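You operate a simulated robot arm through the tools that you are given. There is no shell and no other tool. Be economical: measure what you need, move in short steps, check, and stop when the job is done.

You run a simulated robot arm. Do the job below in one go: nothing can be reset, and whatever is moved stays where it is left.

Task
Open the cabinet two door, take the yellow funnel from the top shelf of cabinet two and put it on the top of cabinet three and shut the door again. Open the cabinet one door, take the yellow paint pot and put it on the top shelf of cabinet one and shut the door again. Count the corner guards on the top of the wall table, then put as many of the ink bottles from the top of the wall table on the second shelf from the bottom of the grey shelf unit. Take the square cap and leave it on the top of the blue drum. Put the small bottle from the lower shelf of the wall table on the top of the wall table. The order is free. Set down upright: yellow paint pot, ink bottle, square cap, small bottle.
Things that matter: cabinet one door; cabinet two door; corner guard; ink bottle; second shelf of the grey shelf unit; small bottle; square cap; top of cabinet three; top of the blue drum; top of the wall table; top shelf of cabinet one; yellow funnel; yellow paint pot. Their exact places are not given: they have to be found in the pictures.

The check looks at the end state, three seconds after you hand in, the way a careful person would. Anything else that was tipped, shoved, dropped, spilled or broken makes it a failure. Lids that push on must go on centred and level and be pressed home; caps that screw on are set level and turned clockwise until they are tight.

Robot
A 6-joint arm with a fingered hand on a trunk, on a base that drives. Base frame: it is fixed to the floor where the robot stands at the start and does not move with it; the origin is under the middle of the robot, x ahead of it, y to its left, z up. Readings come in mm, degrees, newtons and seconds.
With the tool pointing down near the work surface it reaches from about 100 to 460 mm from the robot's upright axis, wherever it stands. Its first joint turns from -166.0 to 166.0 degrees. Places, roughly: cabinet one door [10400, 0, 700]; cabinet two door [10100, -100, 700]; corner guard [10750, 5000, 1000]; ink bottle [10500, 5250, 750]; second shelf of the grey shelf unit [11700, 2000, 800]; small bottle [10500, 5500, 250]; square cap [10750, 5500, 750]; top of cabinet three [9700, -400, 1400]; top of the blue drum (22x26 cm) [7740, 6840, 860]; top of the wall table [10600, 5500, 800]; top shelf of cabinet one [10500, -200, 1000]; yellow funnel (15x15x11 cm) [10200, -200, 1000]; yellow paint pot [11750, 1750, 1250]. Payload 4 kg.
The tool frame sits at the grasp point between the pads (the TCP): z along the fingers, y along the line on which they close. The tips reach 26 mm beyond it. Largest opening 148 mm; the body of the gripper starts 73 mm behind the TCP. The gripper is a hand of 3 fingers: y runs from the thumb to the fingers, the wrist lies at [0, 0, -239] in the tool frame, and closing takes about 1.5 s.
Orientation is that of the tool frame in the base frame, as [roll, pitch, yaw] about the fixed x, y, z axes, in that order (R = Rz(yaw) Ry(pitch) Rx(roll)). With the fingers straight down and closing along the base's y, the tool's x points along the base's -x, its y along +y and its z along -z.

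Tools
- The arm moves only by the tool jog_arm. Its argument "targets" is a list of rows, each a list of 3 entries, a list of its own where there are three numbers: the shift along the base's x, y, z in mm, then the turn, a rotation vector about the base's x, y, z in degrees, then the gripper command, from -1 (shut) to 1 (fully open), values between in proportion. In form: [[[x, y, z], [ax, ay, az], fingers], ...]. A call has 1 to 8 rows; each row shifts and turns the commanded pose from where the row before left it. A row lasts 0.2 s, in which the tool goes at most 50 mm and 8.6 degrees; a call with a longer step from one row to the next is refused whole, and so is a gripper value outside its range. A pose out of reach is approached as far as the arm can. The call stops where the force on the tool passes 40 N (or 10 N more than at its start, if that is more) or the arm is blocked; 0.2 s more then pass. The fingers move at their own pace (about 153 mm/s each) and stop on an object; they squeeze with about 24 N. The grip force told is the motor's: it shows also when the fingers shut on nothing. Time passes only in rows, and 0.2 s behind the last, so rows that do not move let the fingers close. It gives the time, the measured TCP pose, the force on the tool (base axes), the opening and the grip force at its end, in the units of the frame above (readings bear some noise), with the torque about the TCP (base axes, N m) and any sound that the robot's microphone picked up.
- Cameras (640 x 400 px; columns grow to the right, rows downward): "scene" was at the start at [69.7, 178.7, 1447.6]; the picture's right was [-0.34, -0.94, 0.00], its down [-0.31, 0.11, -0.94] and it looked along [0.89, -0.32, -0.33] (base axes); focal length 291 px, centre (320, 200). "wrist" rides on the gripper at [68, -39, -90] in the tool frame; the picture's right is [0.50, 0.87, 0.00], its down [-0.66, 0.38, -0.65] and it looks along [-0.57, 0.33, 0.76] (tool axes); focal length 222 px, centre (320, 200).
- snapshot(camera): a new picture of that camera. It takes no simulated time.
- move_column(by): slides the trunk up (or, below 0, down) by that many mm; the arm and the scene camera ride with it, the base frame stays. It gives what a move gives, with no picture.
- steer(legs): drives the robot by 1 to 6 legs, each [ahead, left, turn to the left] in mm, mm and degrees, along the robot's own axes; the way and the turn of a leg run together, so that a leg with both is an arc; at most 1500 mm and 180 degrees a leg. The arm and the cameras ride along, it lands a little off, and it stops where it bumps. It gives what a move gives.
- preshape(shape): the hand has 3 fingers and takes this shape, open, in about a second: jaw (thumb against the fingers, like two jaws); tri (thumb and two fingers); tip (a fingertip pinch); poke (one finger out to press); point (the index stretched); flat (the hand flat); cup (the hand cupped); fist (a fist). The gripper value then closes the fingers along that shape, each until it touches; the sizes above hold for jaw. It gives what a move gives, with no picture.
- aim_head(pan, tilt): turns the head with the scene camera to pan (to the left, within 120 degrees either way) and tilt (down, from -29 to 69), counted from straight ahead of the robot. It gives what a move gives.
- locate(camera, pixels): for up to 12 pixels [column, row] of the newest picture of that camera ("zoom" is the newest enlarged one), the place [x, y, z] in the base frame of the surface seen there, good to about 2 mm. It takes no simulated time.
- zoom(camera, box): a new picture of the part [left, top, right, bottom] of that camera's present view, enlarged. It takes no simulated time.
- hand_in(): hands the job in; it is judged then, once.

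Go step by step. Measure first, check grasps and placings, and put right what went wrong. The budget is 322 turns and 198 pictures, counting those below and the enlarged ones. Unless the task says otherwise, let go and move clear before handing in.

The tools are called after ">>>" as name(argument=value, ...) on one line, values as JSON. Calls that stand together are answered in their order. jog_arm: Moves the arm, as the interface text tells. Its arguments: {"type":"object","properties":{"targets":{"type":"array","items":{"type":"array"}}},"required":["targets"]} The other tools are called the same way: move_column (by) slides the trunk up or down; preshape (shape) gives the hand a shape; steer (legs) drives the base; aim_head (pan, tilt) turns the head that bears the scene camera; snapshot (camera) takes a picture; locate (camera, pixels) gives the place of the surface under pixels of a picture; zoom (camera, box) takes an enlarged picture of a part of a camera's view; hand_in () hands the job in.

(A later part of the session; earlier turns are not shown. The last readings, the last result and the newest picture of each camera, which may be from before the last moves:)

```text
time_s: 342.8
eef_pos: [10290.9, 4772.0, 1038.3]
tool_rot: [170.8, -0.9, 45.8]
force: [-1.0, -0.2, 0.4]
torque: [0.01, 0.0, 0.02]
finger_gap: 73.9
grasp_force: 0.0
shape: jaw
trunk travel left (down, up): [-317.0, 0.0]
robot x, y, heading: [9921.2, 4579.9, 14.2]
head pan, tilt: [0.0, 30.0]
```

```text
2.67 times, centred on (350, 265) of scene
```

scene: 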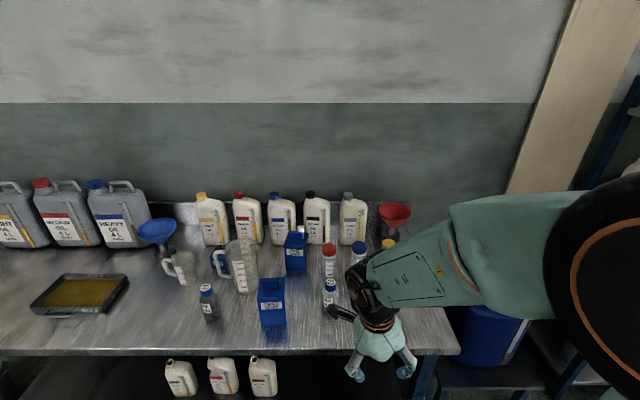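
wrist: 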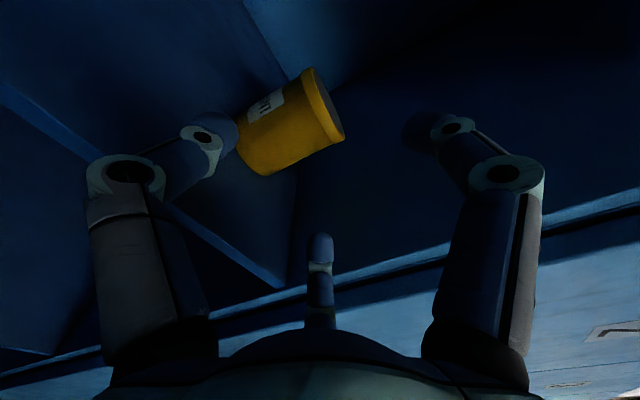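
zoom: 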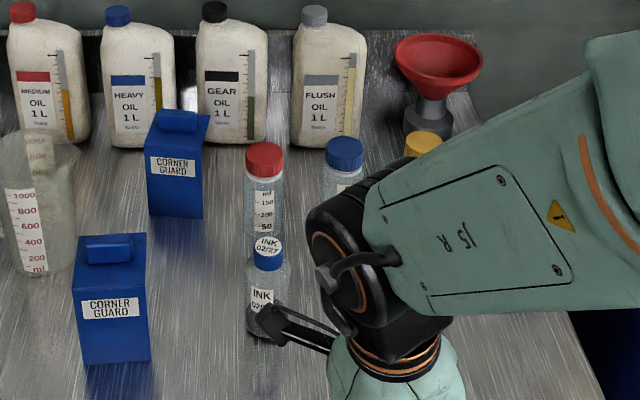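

Two blue "CORNER GUARD" boxes and at least two ink bottles; a third blue thing is behind the pitcher. I move left along the table for another view.

>>> steer(legs=[[0, 700, 0]])

>>> aim_head(pan=5, tilt=30)

>>> snapshot(camera="scene")

>>> zoom(camera="scene", box=[240, 150, 560, 350])

```text
time_s: 349.4
eef_pos: [10112.3, 5456.0, 1039.8]
tool_rot: [170.8, -1.0, 45.9]
force: [0.7, -0.4, 0.1]
torque: [0.0, 0.0, 0.0]
finger_gap: 74.1
grasp_force: 0.0
shape: jaw
trunk travel left (down, up): [-317.0, 0.0]
robot x, y, heading: [9746.5, 5261.7, 14.6]
head pan, tilt: [0.0, 30.0]
```

```text
time_s: 350.1
eef_pos: [10113.0, 5457.4, 1038.7]
tool_rot: [170.8, -0.9, 46.0]
force: [-0.8, 0.2, -0.5]
torque: [0.0, -0.03, 0.02]
finger_gap: 73.6
grasp_force: 0.0
shape: jaw
trunk travel left (down, up): [-317.0, 0.0]
robot x, y, heading: [9750.3, 5266.9, 14.3]
head pan, tilt: [5.0, 30.0]
```

```text
74 pictures are left
```

scene: 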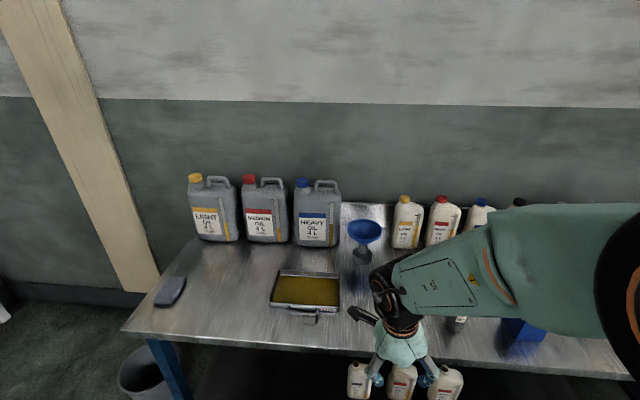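

```text
2.00 times, centred on (400, 250) of scene
```

zoom: 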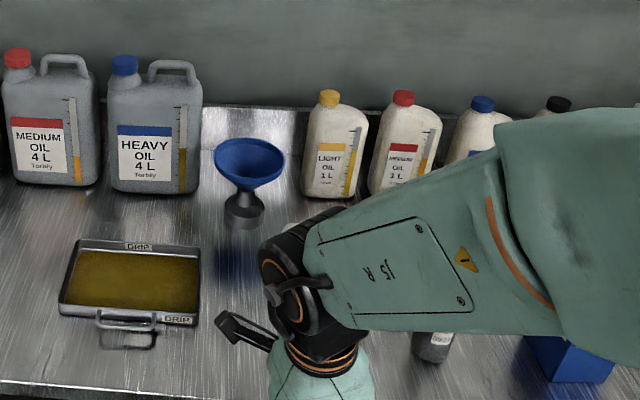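

The arm hides the right part; the head sees freely to its left. I go to the right end and look left.

>>> steer(legs=[[0, -1150, 0]])

>>> aim_head(pan=25, tilt=30)

>>> snapshot(camera="scene")

>>> zoom(camera="scene", box=[180, 150, 460, 330])

```text
time_s: 360.4
eef_pos: [10399.4, 4343.6, 1039.5]
tool_rot: [170.8, -1.0, 45.5]
force: [0.1, 0.1, 0.7]
torque: [-0.02, 0.01, 0.0]
finger_gap: 74.0
grasp_force: 0.0
shape: jaw
trunk travel left (down, up): [-317.0, 0.0]
robot x, y, heading: [10033.5, 4155.2, 14.0]
head pan, tilt: [5.0, 30.0]
```

```text
time_s: 361.2
eef_pos: [10399.4, 4342.2, 1038.8]
tool_rot: [170.9, -0.9, 45.6]
force: [0.3, 0.0, -0.6]
torque: [0.01, -0.02, -0.03]
finger_gap: 73.8
grasp_force: 0.0
shape: jaw
trunk travel left (down, up): [-317.0, 0.0]
robot x, y, heading: [10033.2, 4158.2, 14.2]
head pan, tilt: [25.0, 30.0]
```

```text
72 pictures are left
```

scene: 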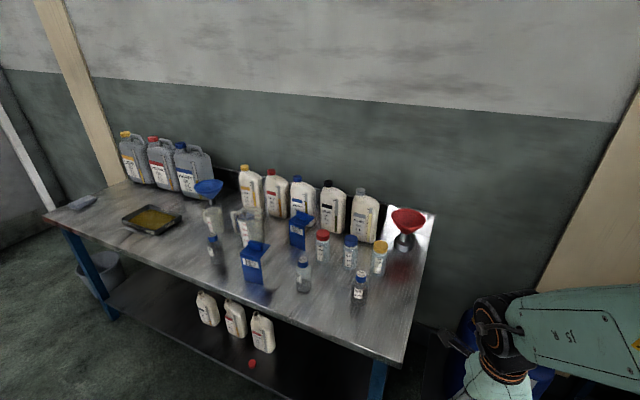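

```text
2.22 times, centred on (320, 240) of scene
```

zoom: 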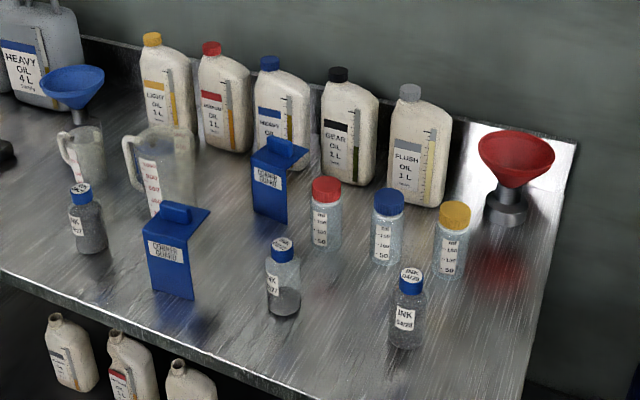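

Three ink bottles seen, at zoom (90,215), (283,280), (407,310). I measure these and look at the lower shelf.

>>> locate(camera="zoom", pixels=[[283, 243], [285, 310], [410, 275], [405, 340], [80, 190], [92, 245], [176, 215], [180, 297], [280, 145], [270, 218], [330, 270], [386, 240]])

>>> zoom(camera="scene", box=[90, 220, 390, 400])

```text
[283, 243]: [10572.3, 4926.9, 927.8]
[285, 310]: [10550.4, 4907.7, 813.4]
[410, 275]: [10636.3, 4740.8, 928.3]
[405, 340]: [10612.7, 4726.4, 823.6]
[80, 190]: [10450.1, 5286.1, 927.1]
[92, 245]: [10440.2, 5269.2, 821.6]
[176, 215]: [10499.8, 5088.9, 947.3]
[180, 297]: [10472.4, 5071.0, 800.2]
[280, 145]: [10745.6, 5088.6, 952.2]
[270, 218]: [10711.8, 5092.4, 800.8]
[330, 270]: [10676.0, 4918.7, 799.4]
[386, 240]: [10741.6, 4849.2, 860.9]
```

```text
2.13 times, centred on (240, 310) of scene
```

zoom: 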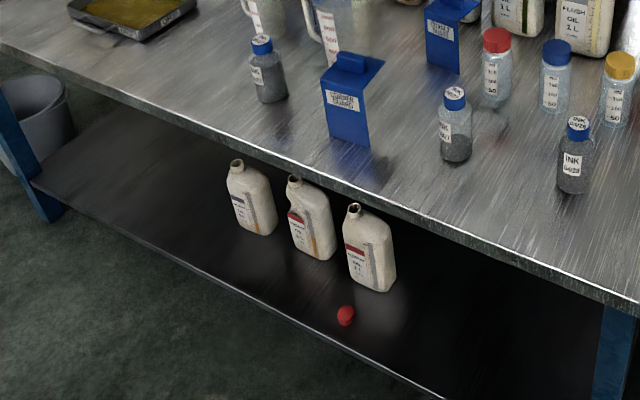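

No small bottle seen on the near part of the lower shelf. I move back and left for a deeper view under the table.

>>> steer(legs=[[-550, 500, 0]])

>>> aim_head(pan=15, tilt=30)

>>> snapshot(camera="scene")

>>> zoom(camera="scene", box=[200, 140, 460, 330])

```text
time_s: 365.3
eef_pos: [9858.3, 4653.2, 1032.1]
tool_rot: [171.6, -0.1, 45.7]
force: [0.5, -0.6, 0.0]
torque: [0.03, 0.01, -0.02]
finger_gap: 74.1
grasp_force: 0.1
shape: jaw
trunk travel left (down, up): [-317.0, 0.0]
robot x, y, heading: [9468.1, 4463.0, 14.3]
head pan, tilt: [25.0, 30.0]
stopped in leg 1: the robot was blocked; the commanded pose is now the measured one
```

```text
time_s: 366.0
eef_pos: [9860.3, 4651.4, 1030.5]
tool_rot: [171.7, -0.1, 45.7]
force: [-0.2, 0.4, -0.1]
torque: [-0.04, 0.02, 0.0]
finger_gap: 74.0
grasp_force: 0.1
shape: jaw
trunk travel left (down, up): [-317.0, 0.0]
robot x, y, heading: [9470.8, 4459.0, 14.3]
head pan, tilt: [15.0, 30.0]
```

```text
69 pictures are left
```

scene: 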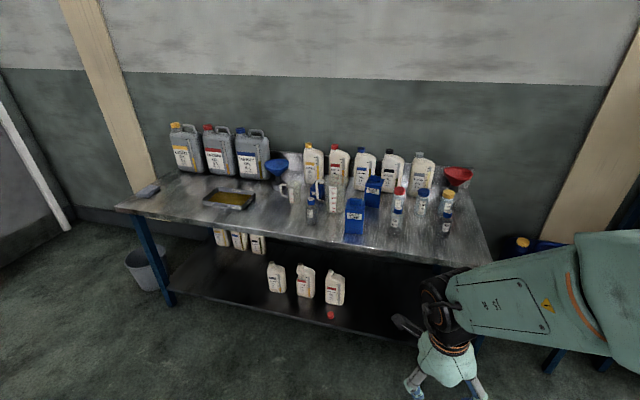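

```text
2.11 times, centred on (330, 235) of scene
```

zoom: 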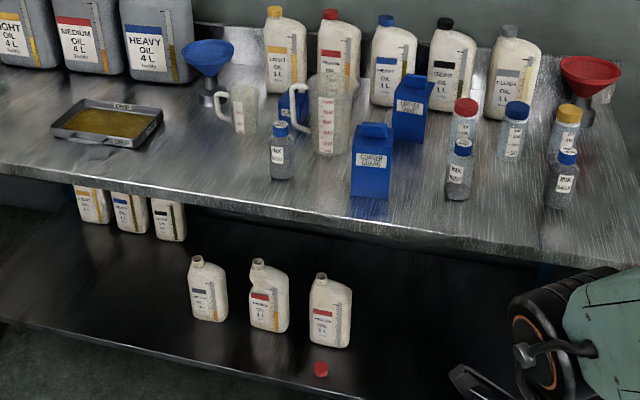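

The blue item beside the pitcher and the back of the lower shelf need a closer look; I zoom on both.

>>> zoom(camera="scene", box=[270, 160, 350, 220])

>>> locate(camera="zoom", pixels=[[350, 160], [345, 200], [350, 235], [300, 110], [320, 330], [460, 250]])

>>> zoom(camera="scene", box=[180, 210, 380, 330])

>>> locate(camera="zoom", pixels=[[130, 90], [190, 110], [250, 130], [315, 180], [395, 200], [490, 200], [480, 350], [315, 270]])

```text
6.67 times, centred on (310, 190) of scene
```

zoom: 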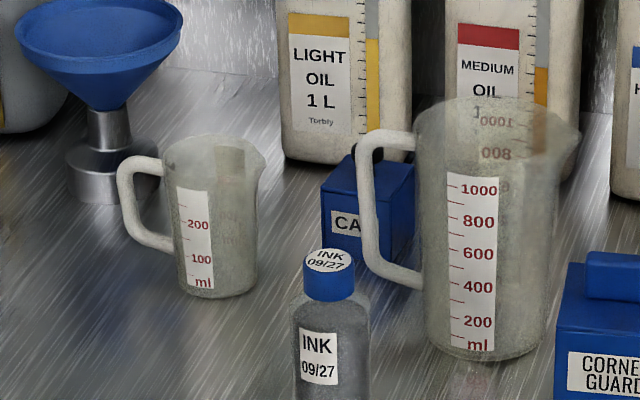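

```text
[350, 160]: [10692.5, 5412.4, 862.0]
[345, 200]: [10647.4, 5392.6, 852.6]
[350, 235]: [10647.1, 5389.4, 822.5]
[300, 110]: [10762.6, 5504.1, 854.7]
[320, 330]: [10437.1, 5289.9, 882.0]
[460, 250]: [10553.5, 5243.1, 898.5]
```

```text
3.20 times, centred on (280, 270) of scene
```

zoom: 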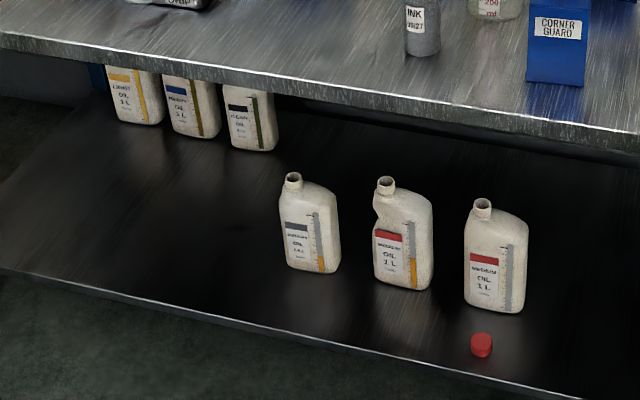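

```text
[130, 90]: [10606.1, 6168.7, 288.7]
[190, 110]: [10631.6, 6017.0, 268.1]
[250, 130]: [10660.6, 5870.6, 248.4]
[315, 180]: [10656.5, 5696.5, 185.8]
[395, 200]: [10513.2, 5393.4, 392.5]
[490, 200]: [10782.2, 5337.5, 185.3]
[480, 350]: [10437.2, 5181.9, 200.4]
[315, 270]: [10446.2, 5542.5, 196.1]
```

The blue box behind the ink bottle, labelled "CA…", at (10647,5392) fits the square cap. I zoom on the three lower jugs to tell which is the small bottle.

>>> zoom(camera="scene", box=[260, 255, 350, 325])

>>> locate(camera="zoom", pixels=[[75, 60], [85, 225], [110, 150], [282, 75], [290, 270], [300, 170], [460, 120], [465, 320], [490, 230]])

```text
5.71 times, centred on (305, 290) of scene
```

zoom: 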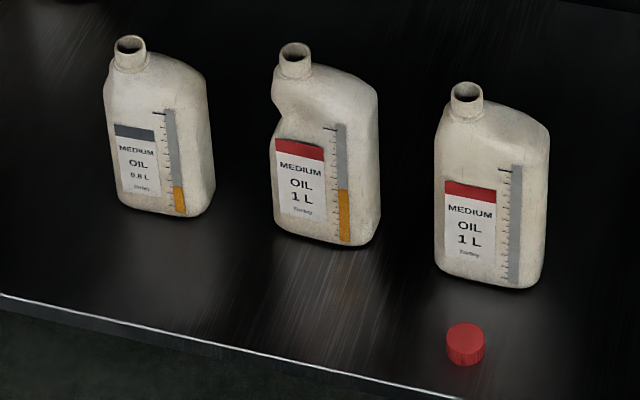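

```text
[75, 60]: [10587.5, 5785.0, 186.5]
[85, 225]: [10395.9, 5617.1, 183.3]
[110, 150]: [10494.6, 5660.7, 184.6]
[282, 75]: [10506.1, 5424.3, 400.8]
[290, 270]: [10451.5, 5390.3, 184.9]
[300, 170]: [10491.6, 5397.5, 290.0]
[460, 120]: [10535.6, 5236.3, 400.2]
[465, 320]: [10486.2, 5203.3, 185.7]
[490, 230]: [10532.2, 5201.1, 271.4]
```

The left jug is marked 0.8 L (the others 1 L): it is the small bottle. Now I trim the tool to vertical and raise it.

>>> jog_arm(targets=[[[-5, 0, 30], [2.9, 2.97, 0], 0.3], [[-5, 0, 30], [2.9, 2.97, 0], 0.3], [[0, 0, 0], [0, 0, 0], 0.3]])

>>> snapshot(camera="wrist")

```text
time_s: 366.8
eef_pos: [9831.1, 4656.0, 1052.9]
tool_rot: [171.6, -0.6, 45.5]
force: [-0.5, 0.0, 0.1]
torque: [-0.03, -0.01, 0.02]
finger_gap: 95.7
grasp_force: 0.2
shape: jaw
out of reach, approached as far as the arm can: row 1, 2
trunk travel left (down, up): [-317.0, 0.0]
robot x, y, heading: [9471.5, 4462.6, 14.5]
head pan, tilt: [15.0, 30.0]
```

```text
64 pictures are left
```

wrist: 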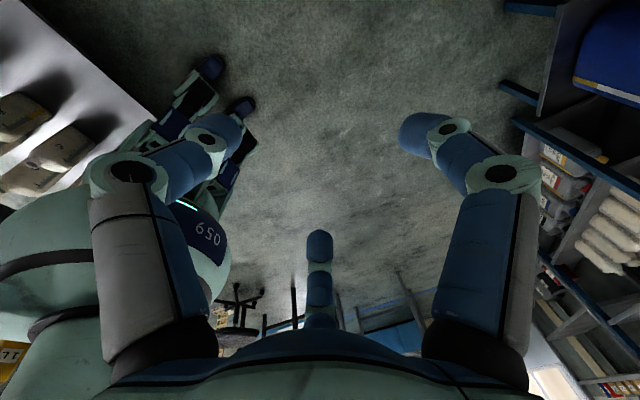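

The arm cannot get fully vertical in this wrist posture; I unwind the hand's roll toward its original side and see whether the tilt goes away.

>>> jog_arm(targets=[[[0, 0, 0], [0, 0, 8.5], 0.3], [[0, 0, 0], [0, 0, 8.5], 0.3], [[0, 0, 0], [0, 0, 8.5], 0.3], [[0, 0, 0], [0, 0, 8.5], 0.3], [[0, 0, 0], [0, 0, 8.5], 0.3], [[0, 0, 0], [0, 0, 8.5], 0.3], [[0, 0, 0], [0, 0, 8.5], 0.3], [[0, 0, 0], [0, 0, 8.5], 0.3]])

>>> jog_arm(targets=[[[0, 0, 0], [0, 0, 8.5], 0.3], [[0, 0, 0], [0, 0, 8.5], 0.3], [[0, 0, 0], [0, 0, 8.5], 0.3], [[0, 0, 0], [0, 0, 8.5], 0.3], [[0, 0, 0], [0, 0, 8.5], 0.3], [[0, 0, 0], [0, 0, 8.5], 0.3], [[0, 0, 0], [0, 0, 8.5], 0.3], [[0, 0, 0], [0, 0, 8.5], 0.3]])

```text
time_s: 368.6
eef_pos: [9783.5, 4680.4, 988.6]
tool_rot: [170.4, -0.1, 113.4]
force: [0.4, 0.7, 0.4]
torque: [-0.03, 0.0, 0.01]
finger_gap: 95.8
grasp_force: 0.0
shape: jaw
out of reach, approached as far as the arm can: row 3, 4, 5, 6, 7, 8
trunk travel left (down, up): [-317.0, 0.0]
robot x, y, heading: [9468.1, 4460.4, 14.0]
head pan, tilt: [15.0, 30.0]
```

```text
time_s: 370.4
eef_pos: [9629.0, 4782.5, 992.9]
tool_rot: [170.9, 2.0, 165.3]
force: [0.6, 0.3, -0.9]
torque: [0.01, -0.02, -0.04]
finger_gap: 96.0
grasp_force: 0.0
shape: jaw
out of reach, approached as far as the arm can: row 1, 2, 3, 4, 5, 6, 7, 8
trunk travel left (down, up): [-317.0, 0.0]
robot x, y, heading: [9472.5, 4465.5, 14.3]
head pan, tilt: [15.0, 30.0]
stopped in row 8: the arm was blocked; the commanded pose is now the measured one
```

The arm folded awkwardly to the left and was blocked. I move it back out in front of the robot and look.

>>> jog_arm(targets=[[[28, -5, 15], [0, 0, 0], 0.3], [[30, -10, 15], [0, 0, 0], 0.3], [[33, -30, 10], [0, 0, 0], 0.3], [[33, -30, 10], [0, 0, 0], 0.3], [[33, -30, 10], [0, 0, 0], 0.3], [[33, -30, 0], [0, 0, 0], 0.3], [[33, -30, 0], [0, 0, 0], 0.3], [[33, -30, 0], [0, 0, 0], 0.3]])

>>> aim_head(pan=-10, tilt=35)

>>> snapshot(camera="scene")

```text
time_s: 372.2
eef_pos: [9609.4, 4743.6, 1022.9]
tool_rot: [170.5, 2.5, 165.9]
force: [-0.2, 0.5, -0.4]
torque: [0.0, -0.01, -0.01]
finger_gap: 96.1
grasp_force: 0.0
shape: jaw
out of reach, approached as far as the arm can: row 1, 2, 3, 4, 5, 6, 7, 8
trunk travel left (down, up): [-317.0, 0.0]
robot x, y, heading: [9469.0, 4463.8, 14.3]
head pan, tilt: [15.0, 30.0]
```

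```text
time_s: 373.1
eef_pos: [9609.1, 4744.9, 1022.2]
tool_rot: [170.5, 2.5, 166.0]
force: [0.1, -0.4, 0.3]
torque: [-0.01, 0.0, 0.02]
finger_gap: 96.0
grasp_force: 0.1
shape: jaw
trunk travel left (down, up): [-317.0, 0.0]
robot x, y, heading: [9470.5, 4462.3, 14.3]
head pan, tilt: [-10.0, 35.0]
```

```text
63 pictures are left
```

scene: 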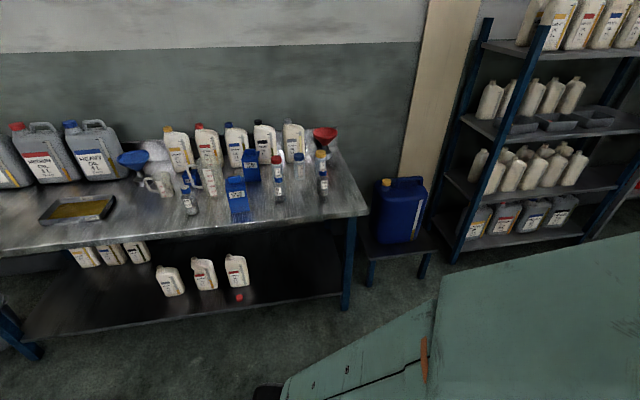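

I reverse that unwinding.

>>> jog_arm(targets=[[[16, -6.3, 2.2], [0, 0, -8.5], 0.3], [[16, -6.3, 2.2], [0, 0, -8.5], 0.3], [[16, -6.3, 2.2], [0, 0, -8.5], 0.3], [[16, -6.3, 2.2], [0, 0, -8.5], 0.3], [[16, -6.3, 2.2], [0, 0, -8.5], 0.3], [[16, -6.3, 2.2], [0, 0, -8.5], 0.3], [[16, -6.3, 2.2], [0, 0, -8.5], 0.3]])

>>> jog_arm(targets=[[[16, -6.3, 2.2], [0, 0, -8.5], 0.3], [[16, -6.3, 2.2], [0, 0, -8.5], 0.3], [[16, -6.3, 2.2], [0, 0, -8.5], 0.3], [[16, -6.3, 2.2], [0, 0, -8.5], 0.3], [[16, -6.3, 2.2], [0, 0, -8.5], 0.3], [[16, -6.3, 2.2], [0, 0, -8.5], 0.3], [[16, -6.3, 2.2], [0, 0, -8.5], 0.3]])

```text
time_s: 374.7
eef_pos: [9725.7, 4702.5, 1036.0]
tool_rot: [171.6, 2.8, 106.5]
force: [-0.5, -0.1, 1.0]
torque: [0.03, -0.02, 0.03]
finger_gap: 96.2
grasp_force: 0.1
shape: jaw
trunk travel left (down, up): [-317.0, 0.0]
robot x, y, heading: [9469.5, 4463.3, 14.1]
head pan, tilt: [-10.0, 35.0]
```

```text
time_s: 376.3
eef_pos: [9834.9, 4659.1, 1049.0]
tool_rot: [171.1, 3.9, 47.2]
force: [0.4, -0.3, 0.2]
torque: [0.01, -0.01, 0.0]
finger_gap: 96.1
grasp_force: 0.0
shape: jaw
trunk travel left (down, up): [-317.0, 0.0]
robot x, y, heading: [9469.8, 4464.7, 14.4]
head pan, tilt: [-10.0, 35.0]
```

Reversed cleanly. I raise the hand to the height and place where it pointed straight down at the start, then trim the tilt.

>>> jog_arm(targets=[[[9, -21.8, 38], [0, 0, 0], 0.3], [[9, -21.8, 38], [0, 0, 0], 0.3], [[9, -21.8, 38], [0, 0, 0], 0.3], [[9, -21.8, 38], [0, 0, 0], 0.3], [[9, -21.8, 38], [0, 0, 0], 0.3], [[9, -21.8, 38], [0, 0, 0], 0.3]])

>>> jog_arm(targets=[[[0, 0, 0], [3.0, 3.0, 0], 0.3], [[0, 0, 0], [3.0, 3.0, 0], 0.3]])

```text
time_s: 377.9
eef_pos: [9883.7, 4536.8, 1246.9]
tool_rot: [166.2, 5.6, 46.9]
force: [0.2, 0.0, -0.1]
torque: [0.0, 0.01, -0.01]
finger_gap: 96.1
grasp_force: 0.0
shape: jaw
out of reach, approached as far as the arm can: row 1, 2, 3, 4, 6
trunk travel left (down, up): [-317.0, 0.0]
robot x, y, heading: [9475.7, 4458.2, 14.4]
head pan, tilt: [-10.0, 35.0]
stopped in row 6: the arm was blocked; the commanded pose is now the measured one
```

```text
time_s: 378.7
eef_pos: [9882.1, 4536.6, 1248.4]
tool_rot: [166.1, 5.4, 46.9]
force: [0.6, -0.7, 0.3]
torque: [0.01, 0.02, 0.02]
finger_gap: 96.0
grasp_force: 0.0
shape: jaw
out of reach, approached as far as the arm can: row 1, 2
trunk travel left (down, up): [-317.0, 0.0]
robot x, y, heading: [9481.0, 4459.3, 14.5]
head pan, tilt: [-10.0, 35.0]
stopped in row 2: the arm was blocked; the commanded pose is now the measured one
```

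The wrist seems to have flipped during the roll. I retrace: back to level first.

>>> jog_arm(targets=[[[33.9, 9.4, -8], [2.06, -7.97, 2.14], 0], [[32.6, 10.5, -3], [2.06, -7.97, 2.14], 0], [[30.4, 11.2, 2], [2.06, -7.97, 2.14], 0], [[27.7, 11.8, 7], [2.06, -7.97, 2.14], 0], [[24.5, 12.1, 11], [2.06, -7.97, 2.14], 0], [[20.5, 12, 15], [2.06, -7.97, 2.14], 0], [[16.3, 11.7, 18], [2.06, -7.97, 2.14], 0], [[11.6, 11.2, 20], [2.06, -7.97, 2.14], 0]])

>>> jog_arm(targets=[[[6, 9, 0], [1.8, -7, 1.9], 0], [[3, 8, -10], [1.8, -7, 1.9], 0], [[0, 7, -10], [0.6, -2.5, 0.6], 0], [[20, 5, -40], [0, 0, 0], 0], [[20, 5, -40], [0, 0, 0], 0], [[20, 5, -40], [0, 0, 0], 0], [[20, 5, -40], [0, 0, 0], 0]])

```text
time_s: 380.7
eef_pos: [10078.8, 4626.3, 1308.7]
tool_rot: [114.4, -39.9, 83.4]
force: [0.5, 0.1, -0.3]
torque: [0.01, -0.02, 0.04]
finger_gap: 74.3
grasp_force: 0.1
shape: jaw
trunk travel left (down, up): [-317.0, 0.0]
robot x, y, heading: [9474.0, 4462.9, 14.3]
head pan, tilt: [-10.0, 35.0]
stopped in row 8: the arm was blocked; the commanded pose is now the measured one
```

```text
time_s: 382.5
eef_pos: [10167.2, 4670.5, 1123.3]
tool_rot: [92.1, -43.3, 102.7]
force: [-0.8, 0.7, 0.8]
torque: [-0.03, 0.0, 0.01]
finger_gap: 74.2
grasp_force: 0.1
shape: jaw
trunk travel left (down, up): [-317.0, 0.0]
robot x, y, heading: [9474.0, 4463.9, 14.3]
head pan, tilt: [-10.0, 35.0]
stopped in row 7: the arm was blocked; the commanded pose is now the measured one
```

Level again. I unroll the hand by about 133° in reverse.

>>> jog_arm(targets=[[[20, -20, 8], [-8.24, -2.1, 0], 0], [[20, -20, 8], [-8.24, -2.1, 0], 0], [[20, -20, 8], [-8.24, -2.1, 0], 0], [[20, -20, 0], [-8.24, -2.1, 0], 0], [[0, 0, 0], [-8.24, -2.1, 0], 0], [[0, 0, 0], [-8.24, -2.1, 0], 0], [[0, 0, 0], [-8.24, -2.1, 0], 0], [[0, 0, 0], [-8.24, -2.1, 0], 0]])

>>> jog_arm(targets=[[[0, 0, 0], [-8.24, -2.1, 0], 0], [[0, 0, 0], [-8.24, -2.1, 0], 0], [[0, 0, 0], [-8.24, -2.1, 0], 0], [[0, 0, 0], [-8.24, -2.1, 0], 0], [[0, 0, 0], [-8.24, -2.1, 0], 0], [[0, 0, 0], [-8.24, -2.1, 0], 0], [[0, 0, 0], [-8.24, -2.1, 0], 0], [[0, 0, 0], [-5, -1.3, 0], 0]])

```text
time_s: 384.5
eef_pos: [10247.8, 4590.1, 1146.5]
tool_rot: [91.0, 24.9, 104.3]
force: [-0.4, -0.4, 0.5]
torque: [0.0, 0.0, 0.02]
finger_gap: 74.3
grasp_force: 0.1
shape: jaw
trunk travel left (down, up): [-317.0, 0.0]
robot x, y, heading: [9476.9, 4463.6, 14.4]
head pan, tilt: [-10.0, 35.0]
stopped in row 8: the arm was blocked; the commanded pose is now the measured one
```

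```text
time_s: 386.5
eef_pos: [10247.1, 4591.3, 1146.3]
tool_rot: [144.4, 89.4, 158.5]
force: [-0.6, 0.1, -0.7]
torque: [-0.02, 0.0, 0.02]
finger_gap: 74.4
grasp_force: 0.1
shape: jaw
trunk travel left (down, up): [-317.0, 0.0]
robot x, y, heading: [9477.7, 4462.1, 14.4]
head pan, tilt: [-10.0, 35.0]
stopped in row 8: the arm was blocked; the commanded pose is now the measured one
```

The hand is back in its original roll. I tilt it down again, retracting.

>>> jog_arm(targets=[[[-12.1, -3.1, -7], [-1.73, 6.8, 0], 0], [[-16, -4.1, -8.7], [-1.85, 7.27, 0], 0], [[-19.9, -5.1, -7.7], [-1.85, 7.27, 0], 0], [[-25.6, -6.5, -9.8], [-2.1, 8.24, 0], 0], [[-29.9, -7.6, -7.1], [-2.1, 8.24, 0], 0], [[-33.8, -8.6, -3.8], [-2.1, 8.24, 0], 0]])

>>> jog_arm(targets=[[[-37.4, -9.5, 0], [-2.1, 8.24, 0], 0], [[-40.1, -10.2, 4.4], [-2.1, 8.24, 0], 0], [[-42.3, -10.8, 9], [-2.1, 8.24, 0], 0], [[-43.9, -11.2, 14], [-2.1, 8.24, 0], 0], [[-44, -11.2, 15], [-2.1, 8.24, 0], 0]])

```text
time_s: 387.9
eef_pos: [10122.4, 4561.4, 1105.3]
tool_rot: [178.9, 45.0, -166.6]
force: [-0.7, 0.3, 0.4]
torque: [0.01, 0.0, 0.02]
finger_gap: 74.2
grasp_force: 0.1
shape: jaw
out of reach, approached as far as the arm can: row 6
trunk travel left (down, up): [-317.0, 0.0]
robot x, y, heading: [9471.4, 4464.2, 14.4]
head pan, tilt: [-10.0, 35.0]
```

```text
time_s: 389.1
eef_pos: [9894.1, 4457.2, 1101.0]
tool_rot: [172.1, 7.0, -166.3]
force: [0.3, -0.2, 0.0]
torque: [0.03, -0.02, -0.01]
finger_gap: 74.4
grasp_force: 0.0
shape: jaw
out of reach, approached as far as the arm can: row 2, 3, 4, 5
trunk travel left (down, up): [-317.0, 0.0]
robot x, y, heading: [9472.3, 4466.0, 14.3]
head pan, tilt: [-10.0, 35.0]
```

10° off vertical still; I move toward the start pose (left, higher) while trimming.

>>> jog_arm(targets=[[[-6, 23, 40], [0, 0, 0], 0], [[-6, 23, 40], [0, 0, 0], 0], [[-5, 22, 40], [-4.6, 2.4, 0], 0], [[0, 0, 40], [-4.7, 2.5, 0], 0]])

```text
time_s: 390.1
eef_pos: [9873.5, 4482.5, 1216.5]
tool_rot: [168.2, 6.0, -166.3]
force: [0.5, 0.6, -0.8]
torque: [0.02, 0.02, -0.01]
finger_gap: 74.3
grasp_force: 0.0
shape: jaw
out of reach, approached as far as the arm can: row 1, 2, 3, 4
trunk travel left (down, up): [-317.0, 0.0]
robot x, y, heading: [9477.7, 4461.0, 14.2]
head pan, tilt: [-10.0, 35.0]
```

>>> aim_head(pan=-20, tilt=20)

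>>> snapshot(camera="scene")

```text
time_s: 390.8
eef_pos: [9873.2, 4484.2, 1214.5]
tool_rot: [168.2, 6.0, -166.3]
force: [-0.2, 0.2, 0.7]
torque: [0.01, -0.01, -0.02]
finger_gap: 74.1
grasp_force: 0.1
shape: jaw
trunk travel left (down, up): [-317.0, 0.0]
robot x, y, heading: [9474.7, 4460.4, 14.2]
head pan, tilt: [-20.0, 20.0]
```

```text
62 pictures are left
```

scene: 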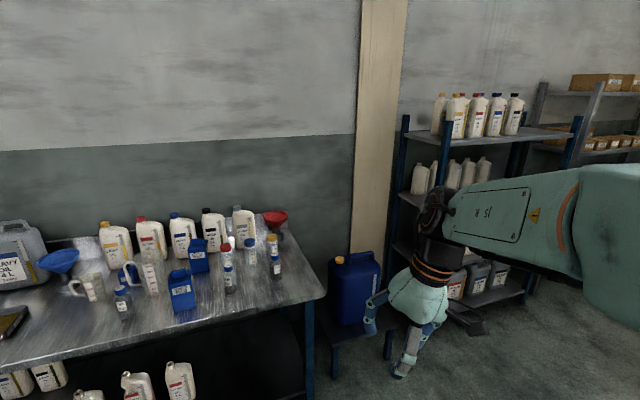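

The forearm shows its "J5 R" side, i.e. it is turned over, which limits the wrist. I'll raise the tool past level, then swing it round the forearm axis to turn the forearm back.

>>> jog_arm(targets=[[[38.7, 9.8, -12.5], [2.1, -8.24, 0], 0], [[36.9, 9.3, -7.4], [2.1, -8.24, 0], 0], [[34.8, 8.8, -2.7], [2.1, -8.24, 0], 0], [[32, 8.1, 1.7], [2.1, -8.24, 0], 0], [[28.6, 7.2, 5.6], [2.1, -8.24, 0], 0], [[24.7, 6.2, 8.9], [2.1, -8.24, 0], 0], [[20.3, 5.1, 11.6], [2.1, -8.24, 0], 0]])

>>> jog_arm(targets=[[[15.6, 3.9, 13.7], [2.1, -8.24, 0], 0], [[10.7, 2.7, 14.9], [2.1, -8.24, 0], 0], [[5.6, 1.4, 15.4], [2.1, -8.24, 0], 0], [[0.5, 0.1, 15.1], [2.1, -8.24, 0], 0], [[-4.5, -1.1, 14.1], [2.1, -8.24, 0], 0], [[-9.3, -2.4, 12.3], [2.1, -8.24, 0], 0], [[-13.7, -3.5, 9.8], [2.1, -8.24, 0], 0]])

>>> snapshot(camera="scene")

```text
time_s: 392.6
eef_pos: [10089.0, 4542.2, 1216.3]
tool_rot: [166.9, 65.7, -167.1]
force: [0.0, 0.6, -0.2]
torque: [-0.04, -0.04, -0.01]
finger_gap: 74.3
grasp_force: 0.0
shape: jaw
trunk travel left (down, up): [-317.0, 0.0]
robot x, y, heading: [9478.5, 4464.6, 14.6]
head pan, tilt: [-20.0, 20.0]
stopped in row 7: the arm was blocked; the commanded pose is now the measured one
```

```text
time_s: 394.4
eef_pos: [10093.7, 4542.5, 1310.4]
tool_rot: [-10.6, 54.8, 15.5]
force: [0.4, 0.0, 0.7]
torque: [-0.01, 0.03, -0.04]
finger_gap: 74.3
grasp_force: 0.0
shape: jaw
trunk travel left (down, up): [-317.0, 0.0]
robot x, y, heading: [9476.7, 4466.7, 14.1]
head pan, tilt: [-20.0, 20.0]
stopped in row 7: the arm was blocked; the commanded pose is now the measured one
```

```text
61 pictures are left
```

scene: 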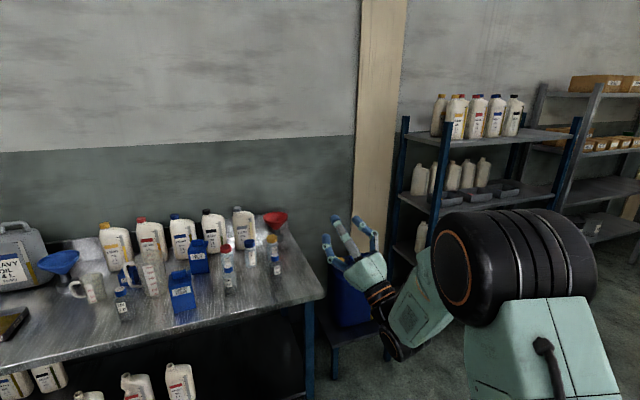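

The vent side shows again. I first bring the tool exactly into the arm's plane (yaw −14°, 32 mm left), then tilt down straight through.

>>> jog_arm(targets=[[[-3.9, 15.5, 0], [0, 0, -7.15], 0], [[-3.9, 15.5, 0], [0, 0, -7.15], 0], [[0, 0, 0], [0, 0, 0], 0]])

>>> jog_arm(targets=[[[18.5, 4.7, -9], [-2.07, 8.24, 0], 0], [[14.2, 3.6, -11], [-2.07, 8.24, 0], 0]])

```text
time_s: 395.2
eef_pos: [10087.3, 4573.5, 1312.4]
tool_rot: [-11.1, 54.8, 0.7]
force: [0.0, 0.6, -0.2]
torque: [0.0, -0.03, 0.01]
finger_gap: 74.3
grasp_force: 0.1
shape: jaw
trunk travel left (down, up): [-317.0, 0.0]
robot x, y, heading: [9473.6, 4461.6, 14.2]
head pan, tilt: [-20.0, 20.0]
```

```text
time_s: 396.0
eef_pos: [10117.2, 4581.2, 1290.0]
tool_rot: [-23.3, 70.9, -10.2]
force: [0.3, 0.2, 0.4]
torque: [0.01, 0.02, 0.01]
finger_gap: 74.3
grasp_force: 0.0
shape: jaw
trunk travel left (down, up): [-317.0, 0.0]
robot x, y, heading: [9473.7, 4463.8, 14.2]
head pan, tilt: [-20.0, 20.0]
stopped in row 2: the arm was blocked; the commanded pose is now the measured one
```

In plane now (azimuth 14.3°, elevation 17°). I continue tilting down.

>>> jog_arm(targets=[[[9.3, 2.3, -13], [-2.07, 8.24, 0], 0], [[4.4, 1.1, -14], [-2.07, 8.24, 0], 0], [[-0.8, -0.2, -14], [-2.07, 8.24, 0], 0], [[-5.8, -1.5, -14], [-2.07, 8.24, 0], 0], [[-10.7, -2.7, -13], [-2.07, 8.24, 0], 0], [[-15.5, -3.9, -11], [-2.07, 8.24, 0], 0]])

>>> jog_arm(targets=[[[-19.9, -5, -8], [-2.07, 8.24, 0], 0], [[-23.8, -6, -5], [-2.07, 8.24, 0], 0], [[-27.2, -6.8, -1], [-2.07, 8.24, 0], 0], [[-30.1, -7.6, 4], [-2.07, 8.24, 0], 0], [[-32, -8, 8], [-2.07, 8.24, 0], 0], [[-34, -8.5, 13.5], [-2.07, 8.24, 0], 0], [[-34, -8.5, 18], [-1.5, 6, 0], 0]])

>>> snapshot(camera="scene")

```text
time_s: 397.4
eef_pos: [10097.6, 4576.3, 1210.1]
tool_rot: [-168.7, 55.6, -152.1]
force: [0.1, -0.2, -0.2]
torque: [0.0, -0.04, -0.01]
finger_gap: 74.3
grasp_force: 0.1
shape: jaw
trunk travel left (down, up): [-317.0, 0.0]
robot x, y, heading: [9478.0, 4460.8, 14.3]
head pan, tilt: [-20.0, 20.0]
```

```text
time_s: 399.0
eef_pos: [9910.6, 4479.9, 1214.9]
tool_rot: [172.2, 12.0, -158.3]
force: [0.4, 0.2, 0.9]
torque: [-0.02, 0.02, -0.03]
finger_gap: 74.1
grasp_force: 0.1
shape: jaw
out of reach, approached as far as the arm can: row 1, 2, 4, 5, 6, 7
trunk travel left (down, up): [-317.0, 0.0]
robot x, y, heading: [9475.9, 4460.7, 14.4]
head pan, tilt: [-20.0, 20.0]
```

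```text
60 pictures are left
```

scene: 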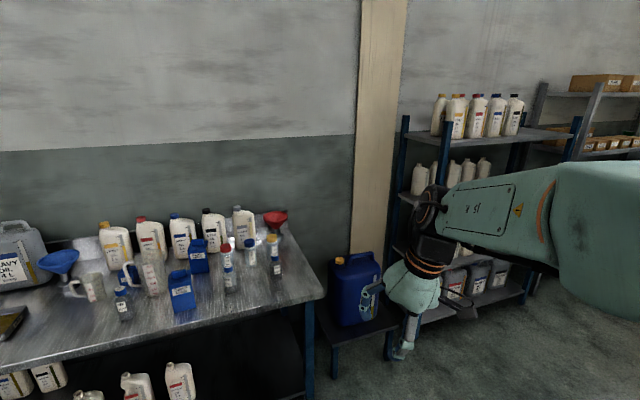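

The forearm's roll is at its limit, so the tool leans ~14°. That doesn't matter: for bottle work and shelf placing a tool tilted ~35° forward is better anyway. I set that.

>>> jog_arm(targets=[[[20, 5, 0], [-0.55, -8.36, -1.83], 0], [[20, 5, 0], [-0.55, -8.36, -1.83], 0], [[20, 5, 0], [-0.55, -8.36, -1.83], 0], [[0, 0, 0], [0, 0, 0], 0]])

>>> snapshot(camera="wrist")

```text
time_s: 400.0
eef_pos: [9969.5, 4488.7, 1210.5]
tool_rot: [-174.2, 33.7, -159.2]
force: [-0.5, -0.5, -0.4]
torque: [-0.01, -0.02, 0.03]
finger_gap: 74.4
grasp_force: 0.1
shape: jaw
out of reach, approached as far as the arm can: row 1
trunk travel left (down, up): [-317.0, 0.0]
robot x, y, heading: [9474.3, 4461.2, 14.3]
head pan, tilt: [-20.0, 20.0]
```

```text
59 pictures are left
```

wrist: 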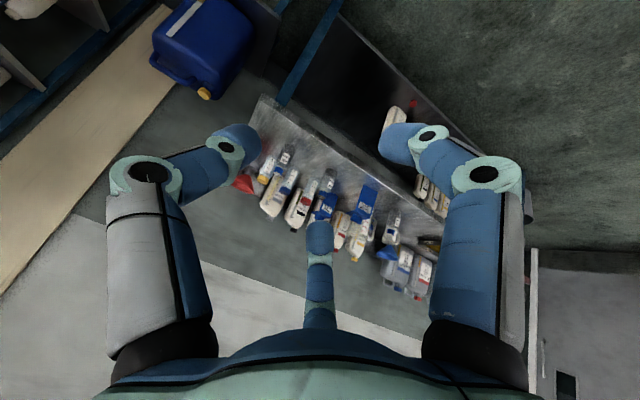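

Tool now points forward-down at 56°. Ink B's axis is (10637,4741); I drive so the hand is above it.

>>> steer(legs=[[600, 79, 0], [108, 0, 0]])

>>> aim_head(pan=0, tilt=40)

>>> snapshot(camera="scene")

```text
time_s: 404.2
eef_pos: [10606.4, 4727.4, 1218.3]
tool_rot: [-174.0, 34.7, -159.4]
force: [-0.2, 0.2, -0.3]
torque: [-0.03, 0.0, -0.03]
finger_gap: 74.5
grasp_force: 0.1
shape: jaw
trunk travel left (down, up): [-317.0, 0.0]
robot x, y, heading: [10129.7, 4707.0, 14.2]
head pan, tilt: [-20.0, 20.0]
```

```text
time_s: 405.0
eef_pos: [10605.3, 4726.9, 1218.3]
tool_rot: [-174.2, 34.6, -159.3]
force: [-1.1, -0.2, 0.7]
torque: [0.01, 0.0, -0.01]
finger_gap: 74.3
grasp_force: 0.1
shape: jaw
trunk travel left (down, up): [-317.0, 0.0]
robot x, y, heading: [10131.7, 4709.7, 14.1]
head pan, tilt: [0.0, 40.0]
```

```text
58 pictures are left
```

scene: 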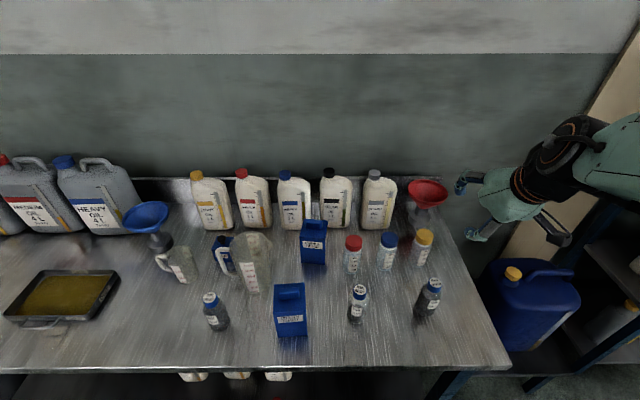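

From here all three inks and just two corner guards are visible. I measure the ink caps and bodies.

>>> zoom(camera="scene", box=[330, 260, 470, 340])

>>> locate(camera="zoom", pixels=[[475, 110], [432, 195], [470, 195], [400, 195], [132, 140], [118, 230], [145, 230], [90, 230]])

```text
4.57 times, centred on (400, 300) of scene
```

zoom: 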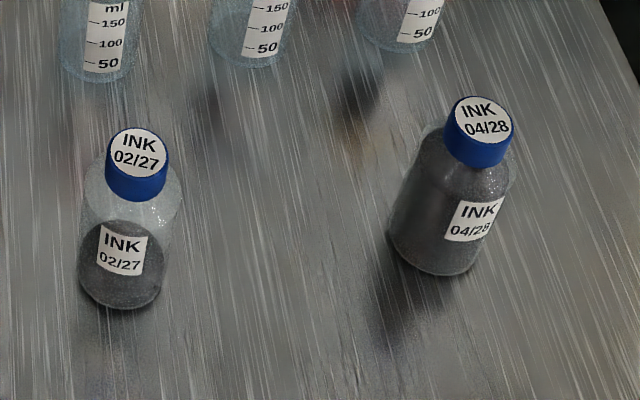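

```text
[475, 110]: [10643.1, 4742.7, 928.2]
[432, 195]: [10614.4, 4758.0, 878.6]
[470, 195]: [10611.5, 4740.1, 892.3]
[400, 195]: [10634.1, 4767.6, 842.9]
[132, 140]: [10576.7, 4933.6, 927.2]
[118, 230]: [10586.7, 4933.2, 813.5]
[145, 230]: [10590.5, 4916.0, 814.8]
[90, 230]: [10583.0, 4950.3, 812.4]
```

Ink B axis ≈(10639,4739), top 928. I lower the trunk 190 and shift the hand over it, opening.

>>> move_column(by=-190)

>>> jog_arm(targets=[[[16, 6, 0], [0, 0, 0], 0.25], [[16, 6, 0], [0, 0, 0], 0.25], [[0, 0, 0], [0, 0, 0], 0.25]])

>>> snapshot(camera="wrist")

```text
time_s: 407.1
eef_pos: [10606.3, 4727.6, 1028.6]
tool_rot: [-174.0, 34.6, -159.4]
force: [-0.5, -0.8, 0.8]
torque: [-0.01, -0.03, -0.01]
finger_gap: 74.1
grasp_force: 0.1
shape: jaw
trunk travel left (down, up): [-127.0, 190.0]
robot x, y, heading: [10134.6, 4705.7, 14.2]
head pan, tilt: [0.0, 40.0]
```

```text
time_s: 407.9
eef_pos: [10638.6, 4739.7, 1028.8]
tool_rot: [-174.1, 34.7, -159.3]
force: [-0.8, 0.1, 0.7]
torque: [-0.01, -0.01, -0.01]
finger_gap: 92.1
grasp_force: 0.1
shape: jaw
trunk travel left (down, up): [-127.0, 190.0]
robot x, y, heading: [10129.8, 4707.3, 13.7]
head pan, tilt: [0.0, 40.0]
```

```text
56 pictures are left
```

wrist: 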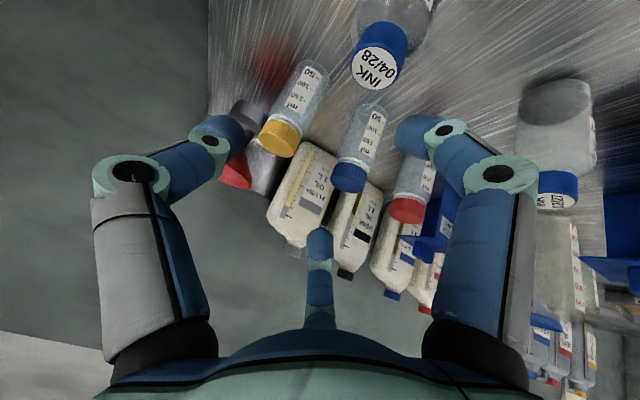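

The bottle's cap is at (378,62) and the hand is right above it. I descend 110 mm and check.

>>> jog_arm(targets=[[[0, 0, -30], [0, 0, 0], 0.25], [[0, 0, -30], [0, 0, 0], 0.25], [[0, 0, -30], [0, 0, 0], 0.25], [[0, 0, -20], [0, 0, 0], 0.25]])

>>> snapshot(camera="wrist")

>>> zoom(camera="scene", box=[330, 180, 530, 340])

```text
time_s: 408.9
eef_pos: [10637.2, 4740.1, 916.7]
tool_rot: [-174.1, 34.6, -159.4]
force: [-1.0, 0.3, 1.5]
torque: [0.0, -0.03, 0.0]
finger_gap: 92.1
grasp_force: 0.0
shape: jaw
trunk travel left (down, up): [-127.0, 190.0]
robot x, y, heading: [10132.8, 4712.3, 14.1]
head pan, tilt: [0.0, 40.0]
```

```text
55 pictures are left
```

wrist: 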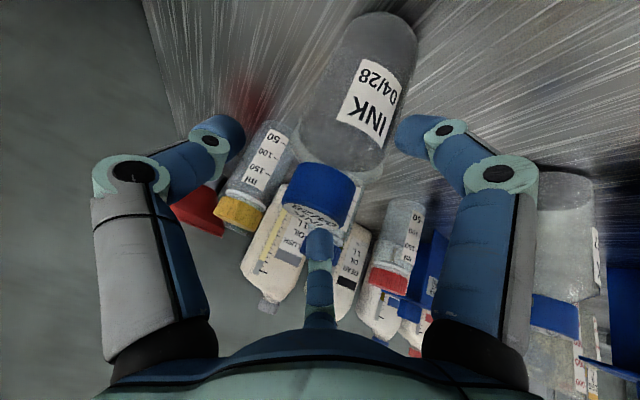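

```text
2.50 times, centred on (430, 260) of scene
```

zoom: 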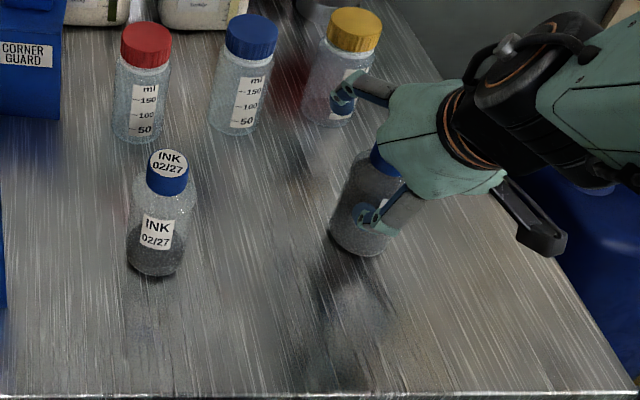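

The cap sits right between the digits. I descend 52 mm more and close.

>>> jog_arm(targets=[[[0, 0, -20], [0, 0, 0], 0.25], [[0, 0, -20], [0, 0, 0], 0.25], [[0, 0, -12], [0, 0, 0], 0.25], [[0, 0, 0], [0, 0, 0], -1], [[0, 0, 0], [0, 0, 0], -1], [[0, 0, 0], [0, 0, 0], -1], [[0, 0, 0], [0, 0, 0], -1]])

>>> snapshot(camera="wrist")

```text
time_s: 410.5
eef_pos: [10637.3, 4740.3, 867.0]
tool_rot: [-174.1, 34.7, -159.4]
force: [-0.9, -0.2, 2.0]
torque: [0.04, 0.26, -0.07]
finger_gap: 50.9
grasp_force: 23.6
shape: jaw
trunk travel left (down, up): [-127.0, 190.0]
robot x, y, heading: [10130.3, 4709.9, 13.6]
head pan, tilt: [0.0, 40.0]
```

```text
53 pictures are left
```

wrist: 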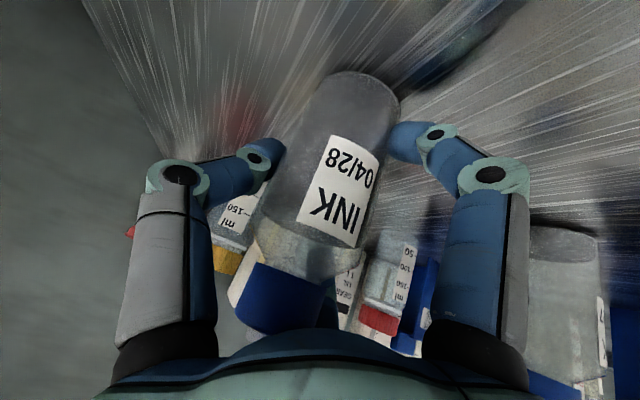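

Firm at 50.9 mm. I lift with the arm and trunk, and check.

>>> jog_arm(targets=[[[0, 0, 10], [0, 0, 0], -1], [[0, 0, 20], [0, 0, 0], -1], [[0, 0, 30], [0, 0, 0], -1]])

>>> move_column(by=120)

>>> snapshot(camera="wrist")

```text
time_s: 411.3
eef_pos: [10637.3, 4738.0, 927.0]
tool_rot: [-174.1, 34.6, -159.4]
force: [-0.2, -0.6, -2.0]
torque: [-0.02, -0.01, 0.01]
finger_gap: 49.9
grasp_force: 24.0
shape: jaw
trunk travel left (down, up): [-127.0, 190.0]
robot x, y, heading: [10133.0, 4708.3, 14.1]
head pan, tilt: [0.0, 40.0]
```

```text
time_s: 412.8
eef_pos: [10636.9, 4739.8, 1046.0]
tool_rot: [-174.1, 34.6, -159.4]
force: [-0.5, -0.1, -0.9]
torque: [0.0, 0.01, 0.01]
finger_gap: 50.0
grasp_force: 23.7
shape: jaw
trunk travel left (down, up): [-247.0, 70.0]
robot x, y, heading: [10131.5, 4706.8, 14.1]
head pan, tilt: [0.0, 40.0]
```

```text
52 pictures are left
```

wrist: 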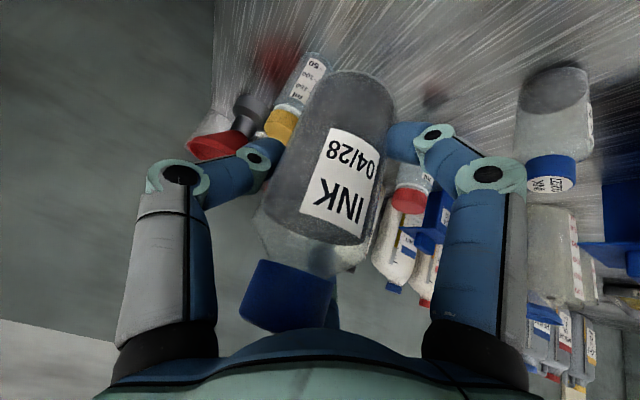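

Held upright. I back off a little and drive sideways along the lane (still facing the wall) to the grey shelf.

>>> steer(legs=[[-140, 0, 0], [0, -1490, 0], [0, -1490, 0]])

>>> aim_head(pan=0, tilt=25)

>>> snapshot(camera="scene")

```text
time_s: 439.6
eef_pos: [11242.8, 1836.2, 1046.8]
tool_rot: [-174.0, 34.6, -159.2]
force: [-0.2, 0.7, -1.8]
torque: [0.03, 0.0, 0.02]
finger_gap: 50.2
grasp_force: 24.3
shape: jaw
trunk travel left (down, up): [-247.0, 70.0]
robot x, y, heading: [10738.2, 1805.1, 14.3]
head pan, tilt: [0.0, 40.0]
```

```text
time_s: 440.4
eef_pos: [11242.0, 1836.2, 1046.1]
tool_rot: [-174.1, 34.5, -159.2]
force: [-0.3, 0.0, -2.5]
torque: [0.01, -0.01, -0.01]
finger_gap: 49.8
grasp_force: 24.6
shape: jaw
trunk travel left (down, up): [-247.0, 70.0]
robot x, y, heading: [10740.9, 1804.4, 13.9]
head pan, tilt: [0.0, 25.0]
```

```text
51 pictures are left
```

scene: 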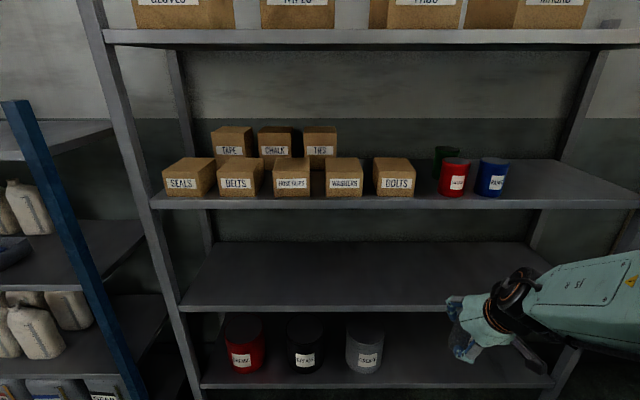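

I measure the target shelf in front of the hand.

>>> locate(camera="scene", pixels=[[420, 306], [420, 280], [420, 250], [420, 198], [300, 306], [440, 300], [470, 345]])

```text
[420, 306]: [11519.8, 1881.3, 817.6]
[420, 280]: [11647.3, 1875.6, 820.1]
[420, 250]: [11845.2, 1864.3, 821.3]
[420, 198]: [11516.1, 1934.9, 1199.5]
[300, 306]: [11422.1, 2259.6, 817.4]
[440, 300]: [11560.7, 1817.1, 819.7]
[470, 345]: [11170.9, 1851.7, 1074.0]
```

The shelf surface is z≈820, front edge at u≈11628. I lower the trunk 140 (bottle bottom ≈20 mm above the shelf) and drive in.

>>> move_column(by=-138)

>>> steer(legs=[[250, 0, 0]])

>>> snapshot(camera="scene")

```text
time_s: 442.0
eef_pos: [11242.6, 1837.1, 909.2]
tool_rot: [-174.0, 34.5, -159.3]
force: [0.7, -0.1, -3.1]
torque: [-0.02, -0.01, -0.01]
finger_gap: 50.2
grasp_force: 24.5
shape: jaw
trunk travel left (down, up): [-109.0, 208.0]
robot x, y, heading: [10738.2, 1799.2, 14.3]
head pan, tilt: [0.0, 25.0]
```

```text
time_s: 443.9
eef_pos: [11484.2, 1900.2, 908.3]
tool_rot: [-174.1, 34.5, -159.0]
force: [-0.4, -0.5, -2.3]
torque: [-0.01, 0.03, 0.02]
finger_gap: 50.0
grasp_force: 23.8
shape: jaw
trunk travel left (down, up): [-109.0, 208.0]
robot x, y, heading: [10978.9, 1867.4, 14.3]
head pan, tilt: [0.0, 25.0]
```

```text
50 pictures are left
```

scene: 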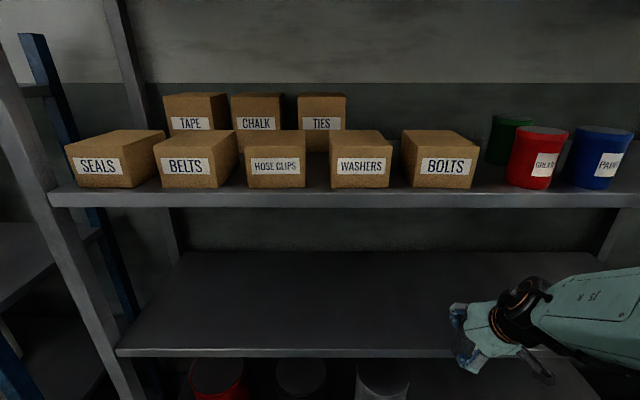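

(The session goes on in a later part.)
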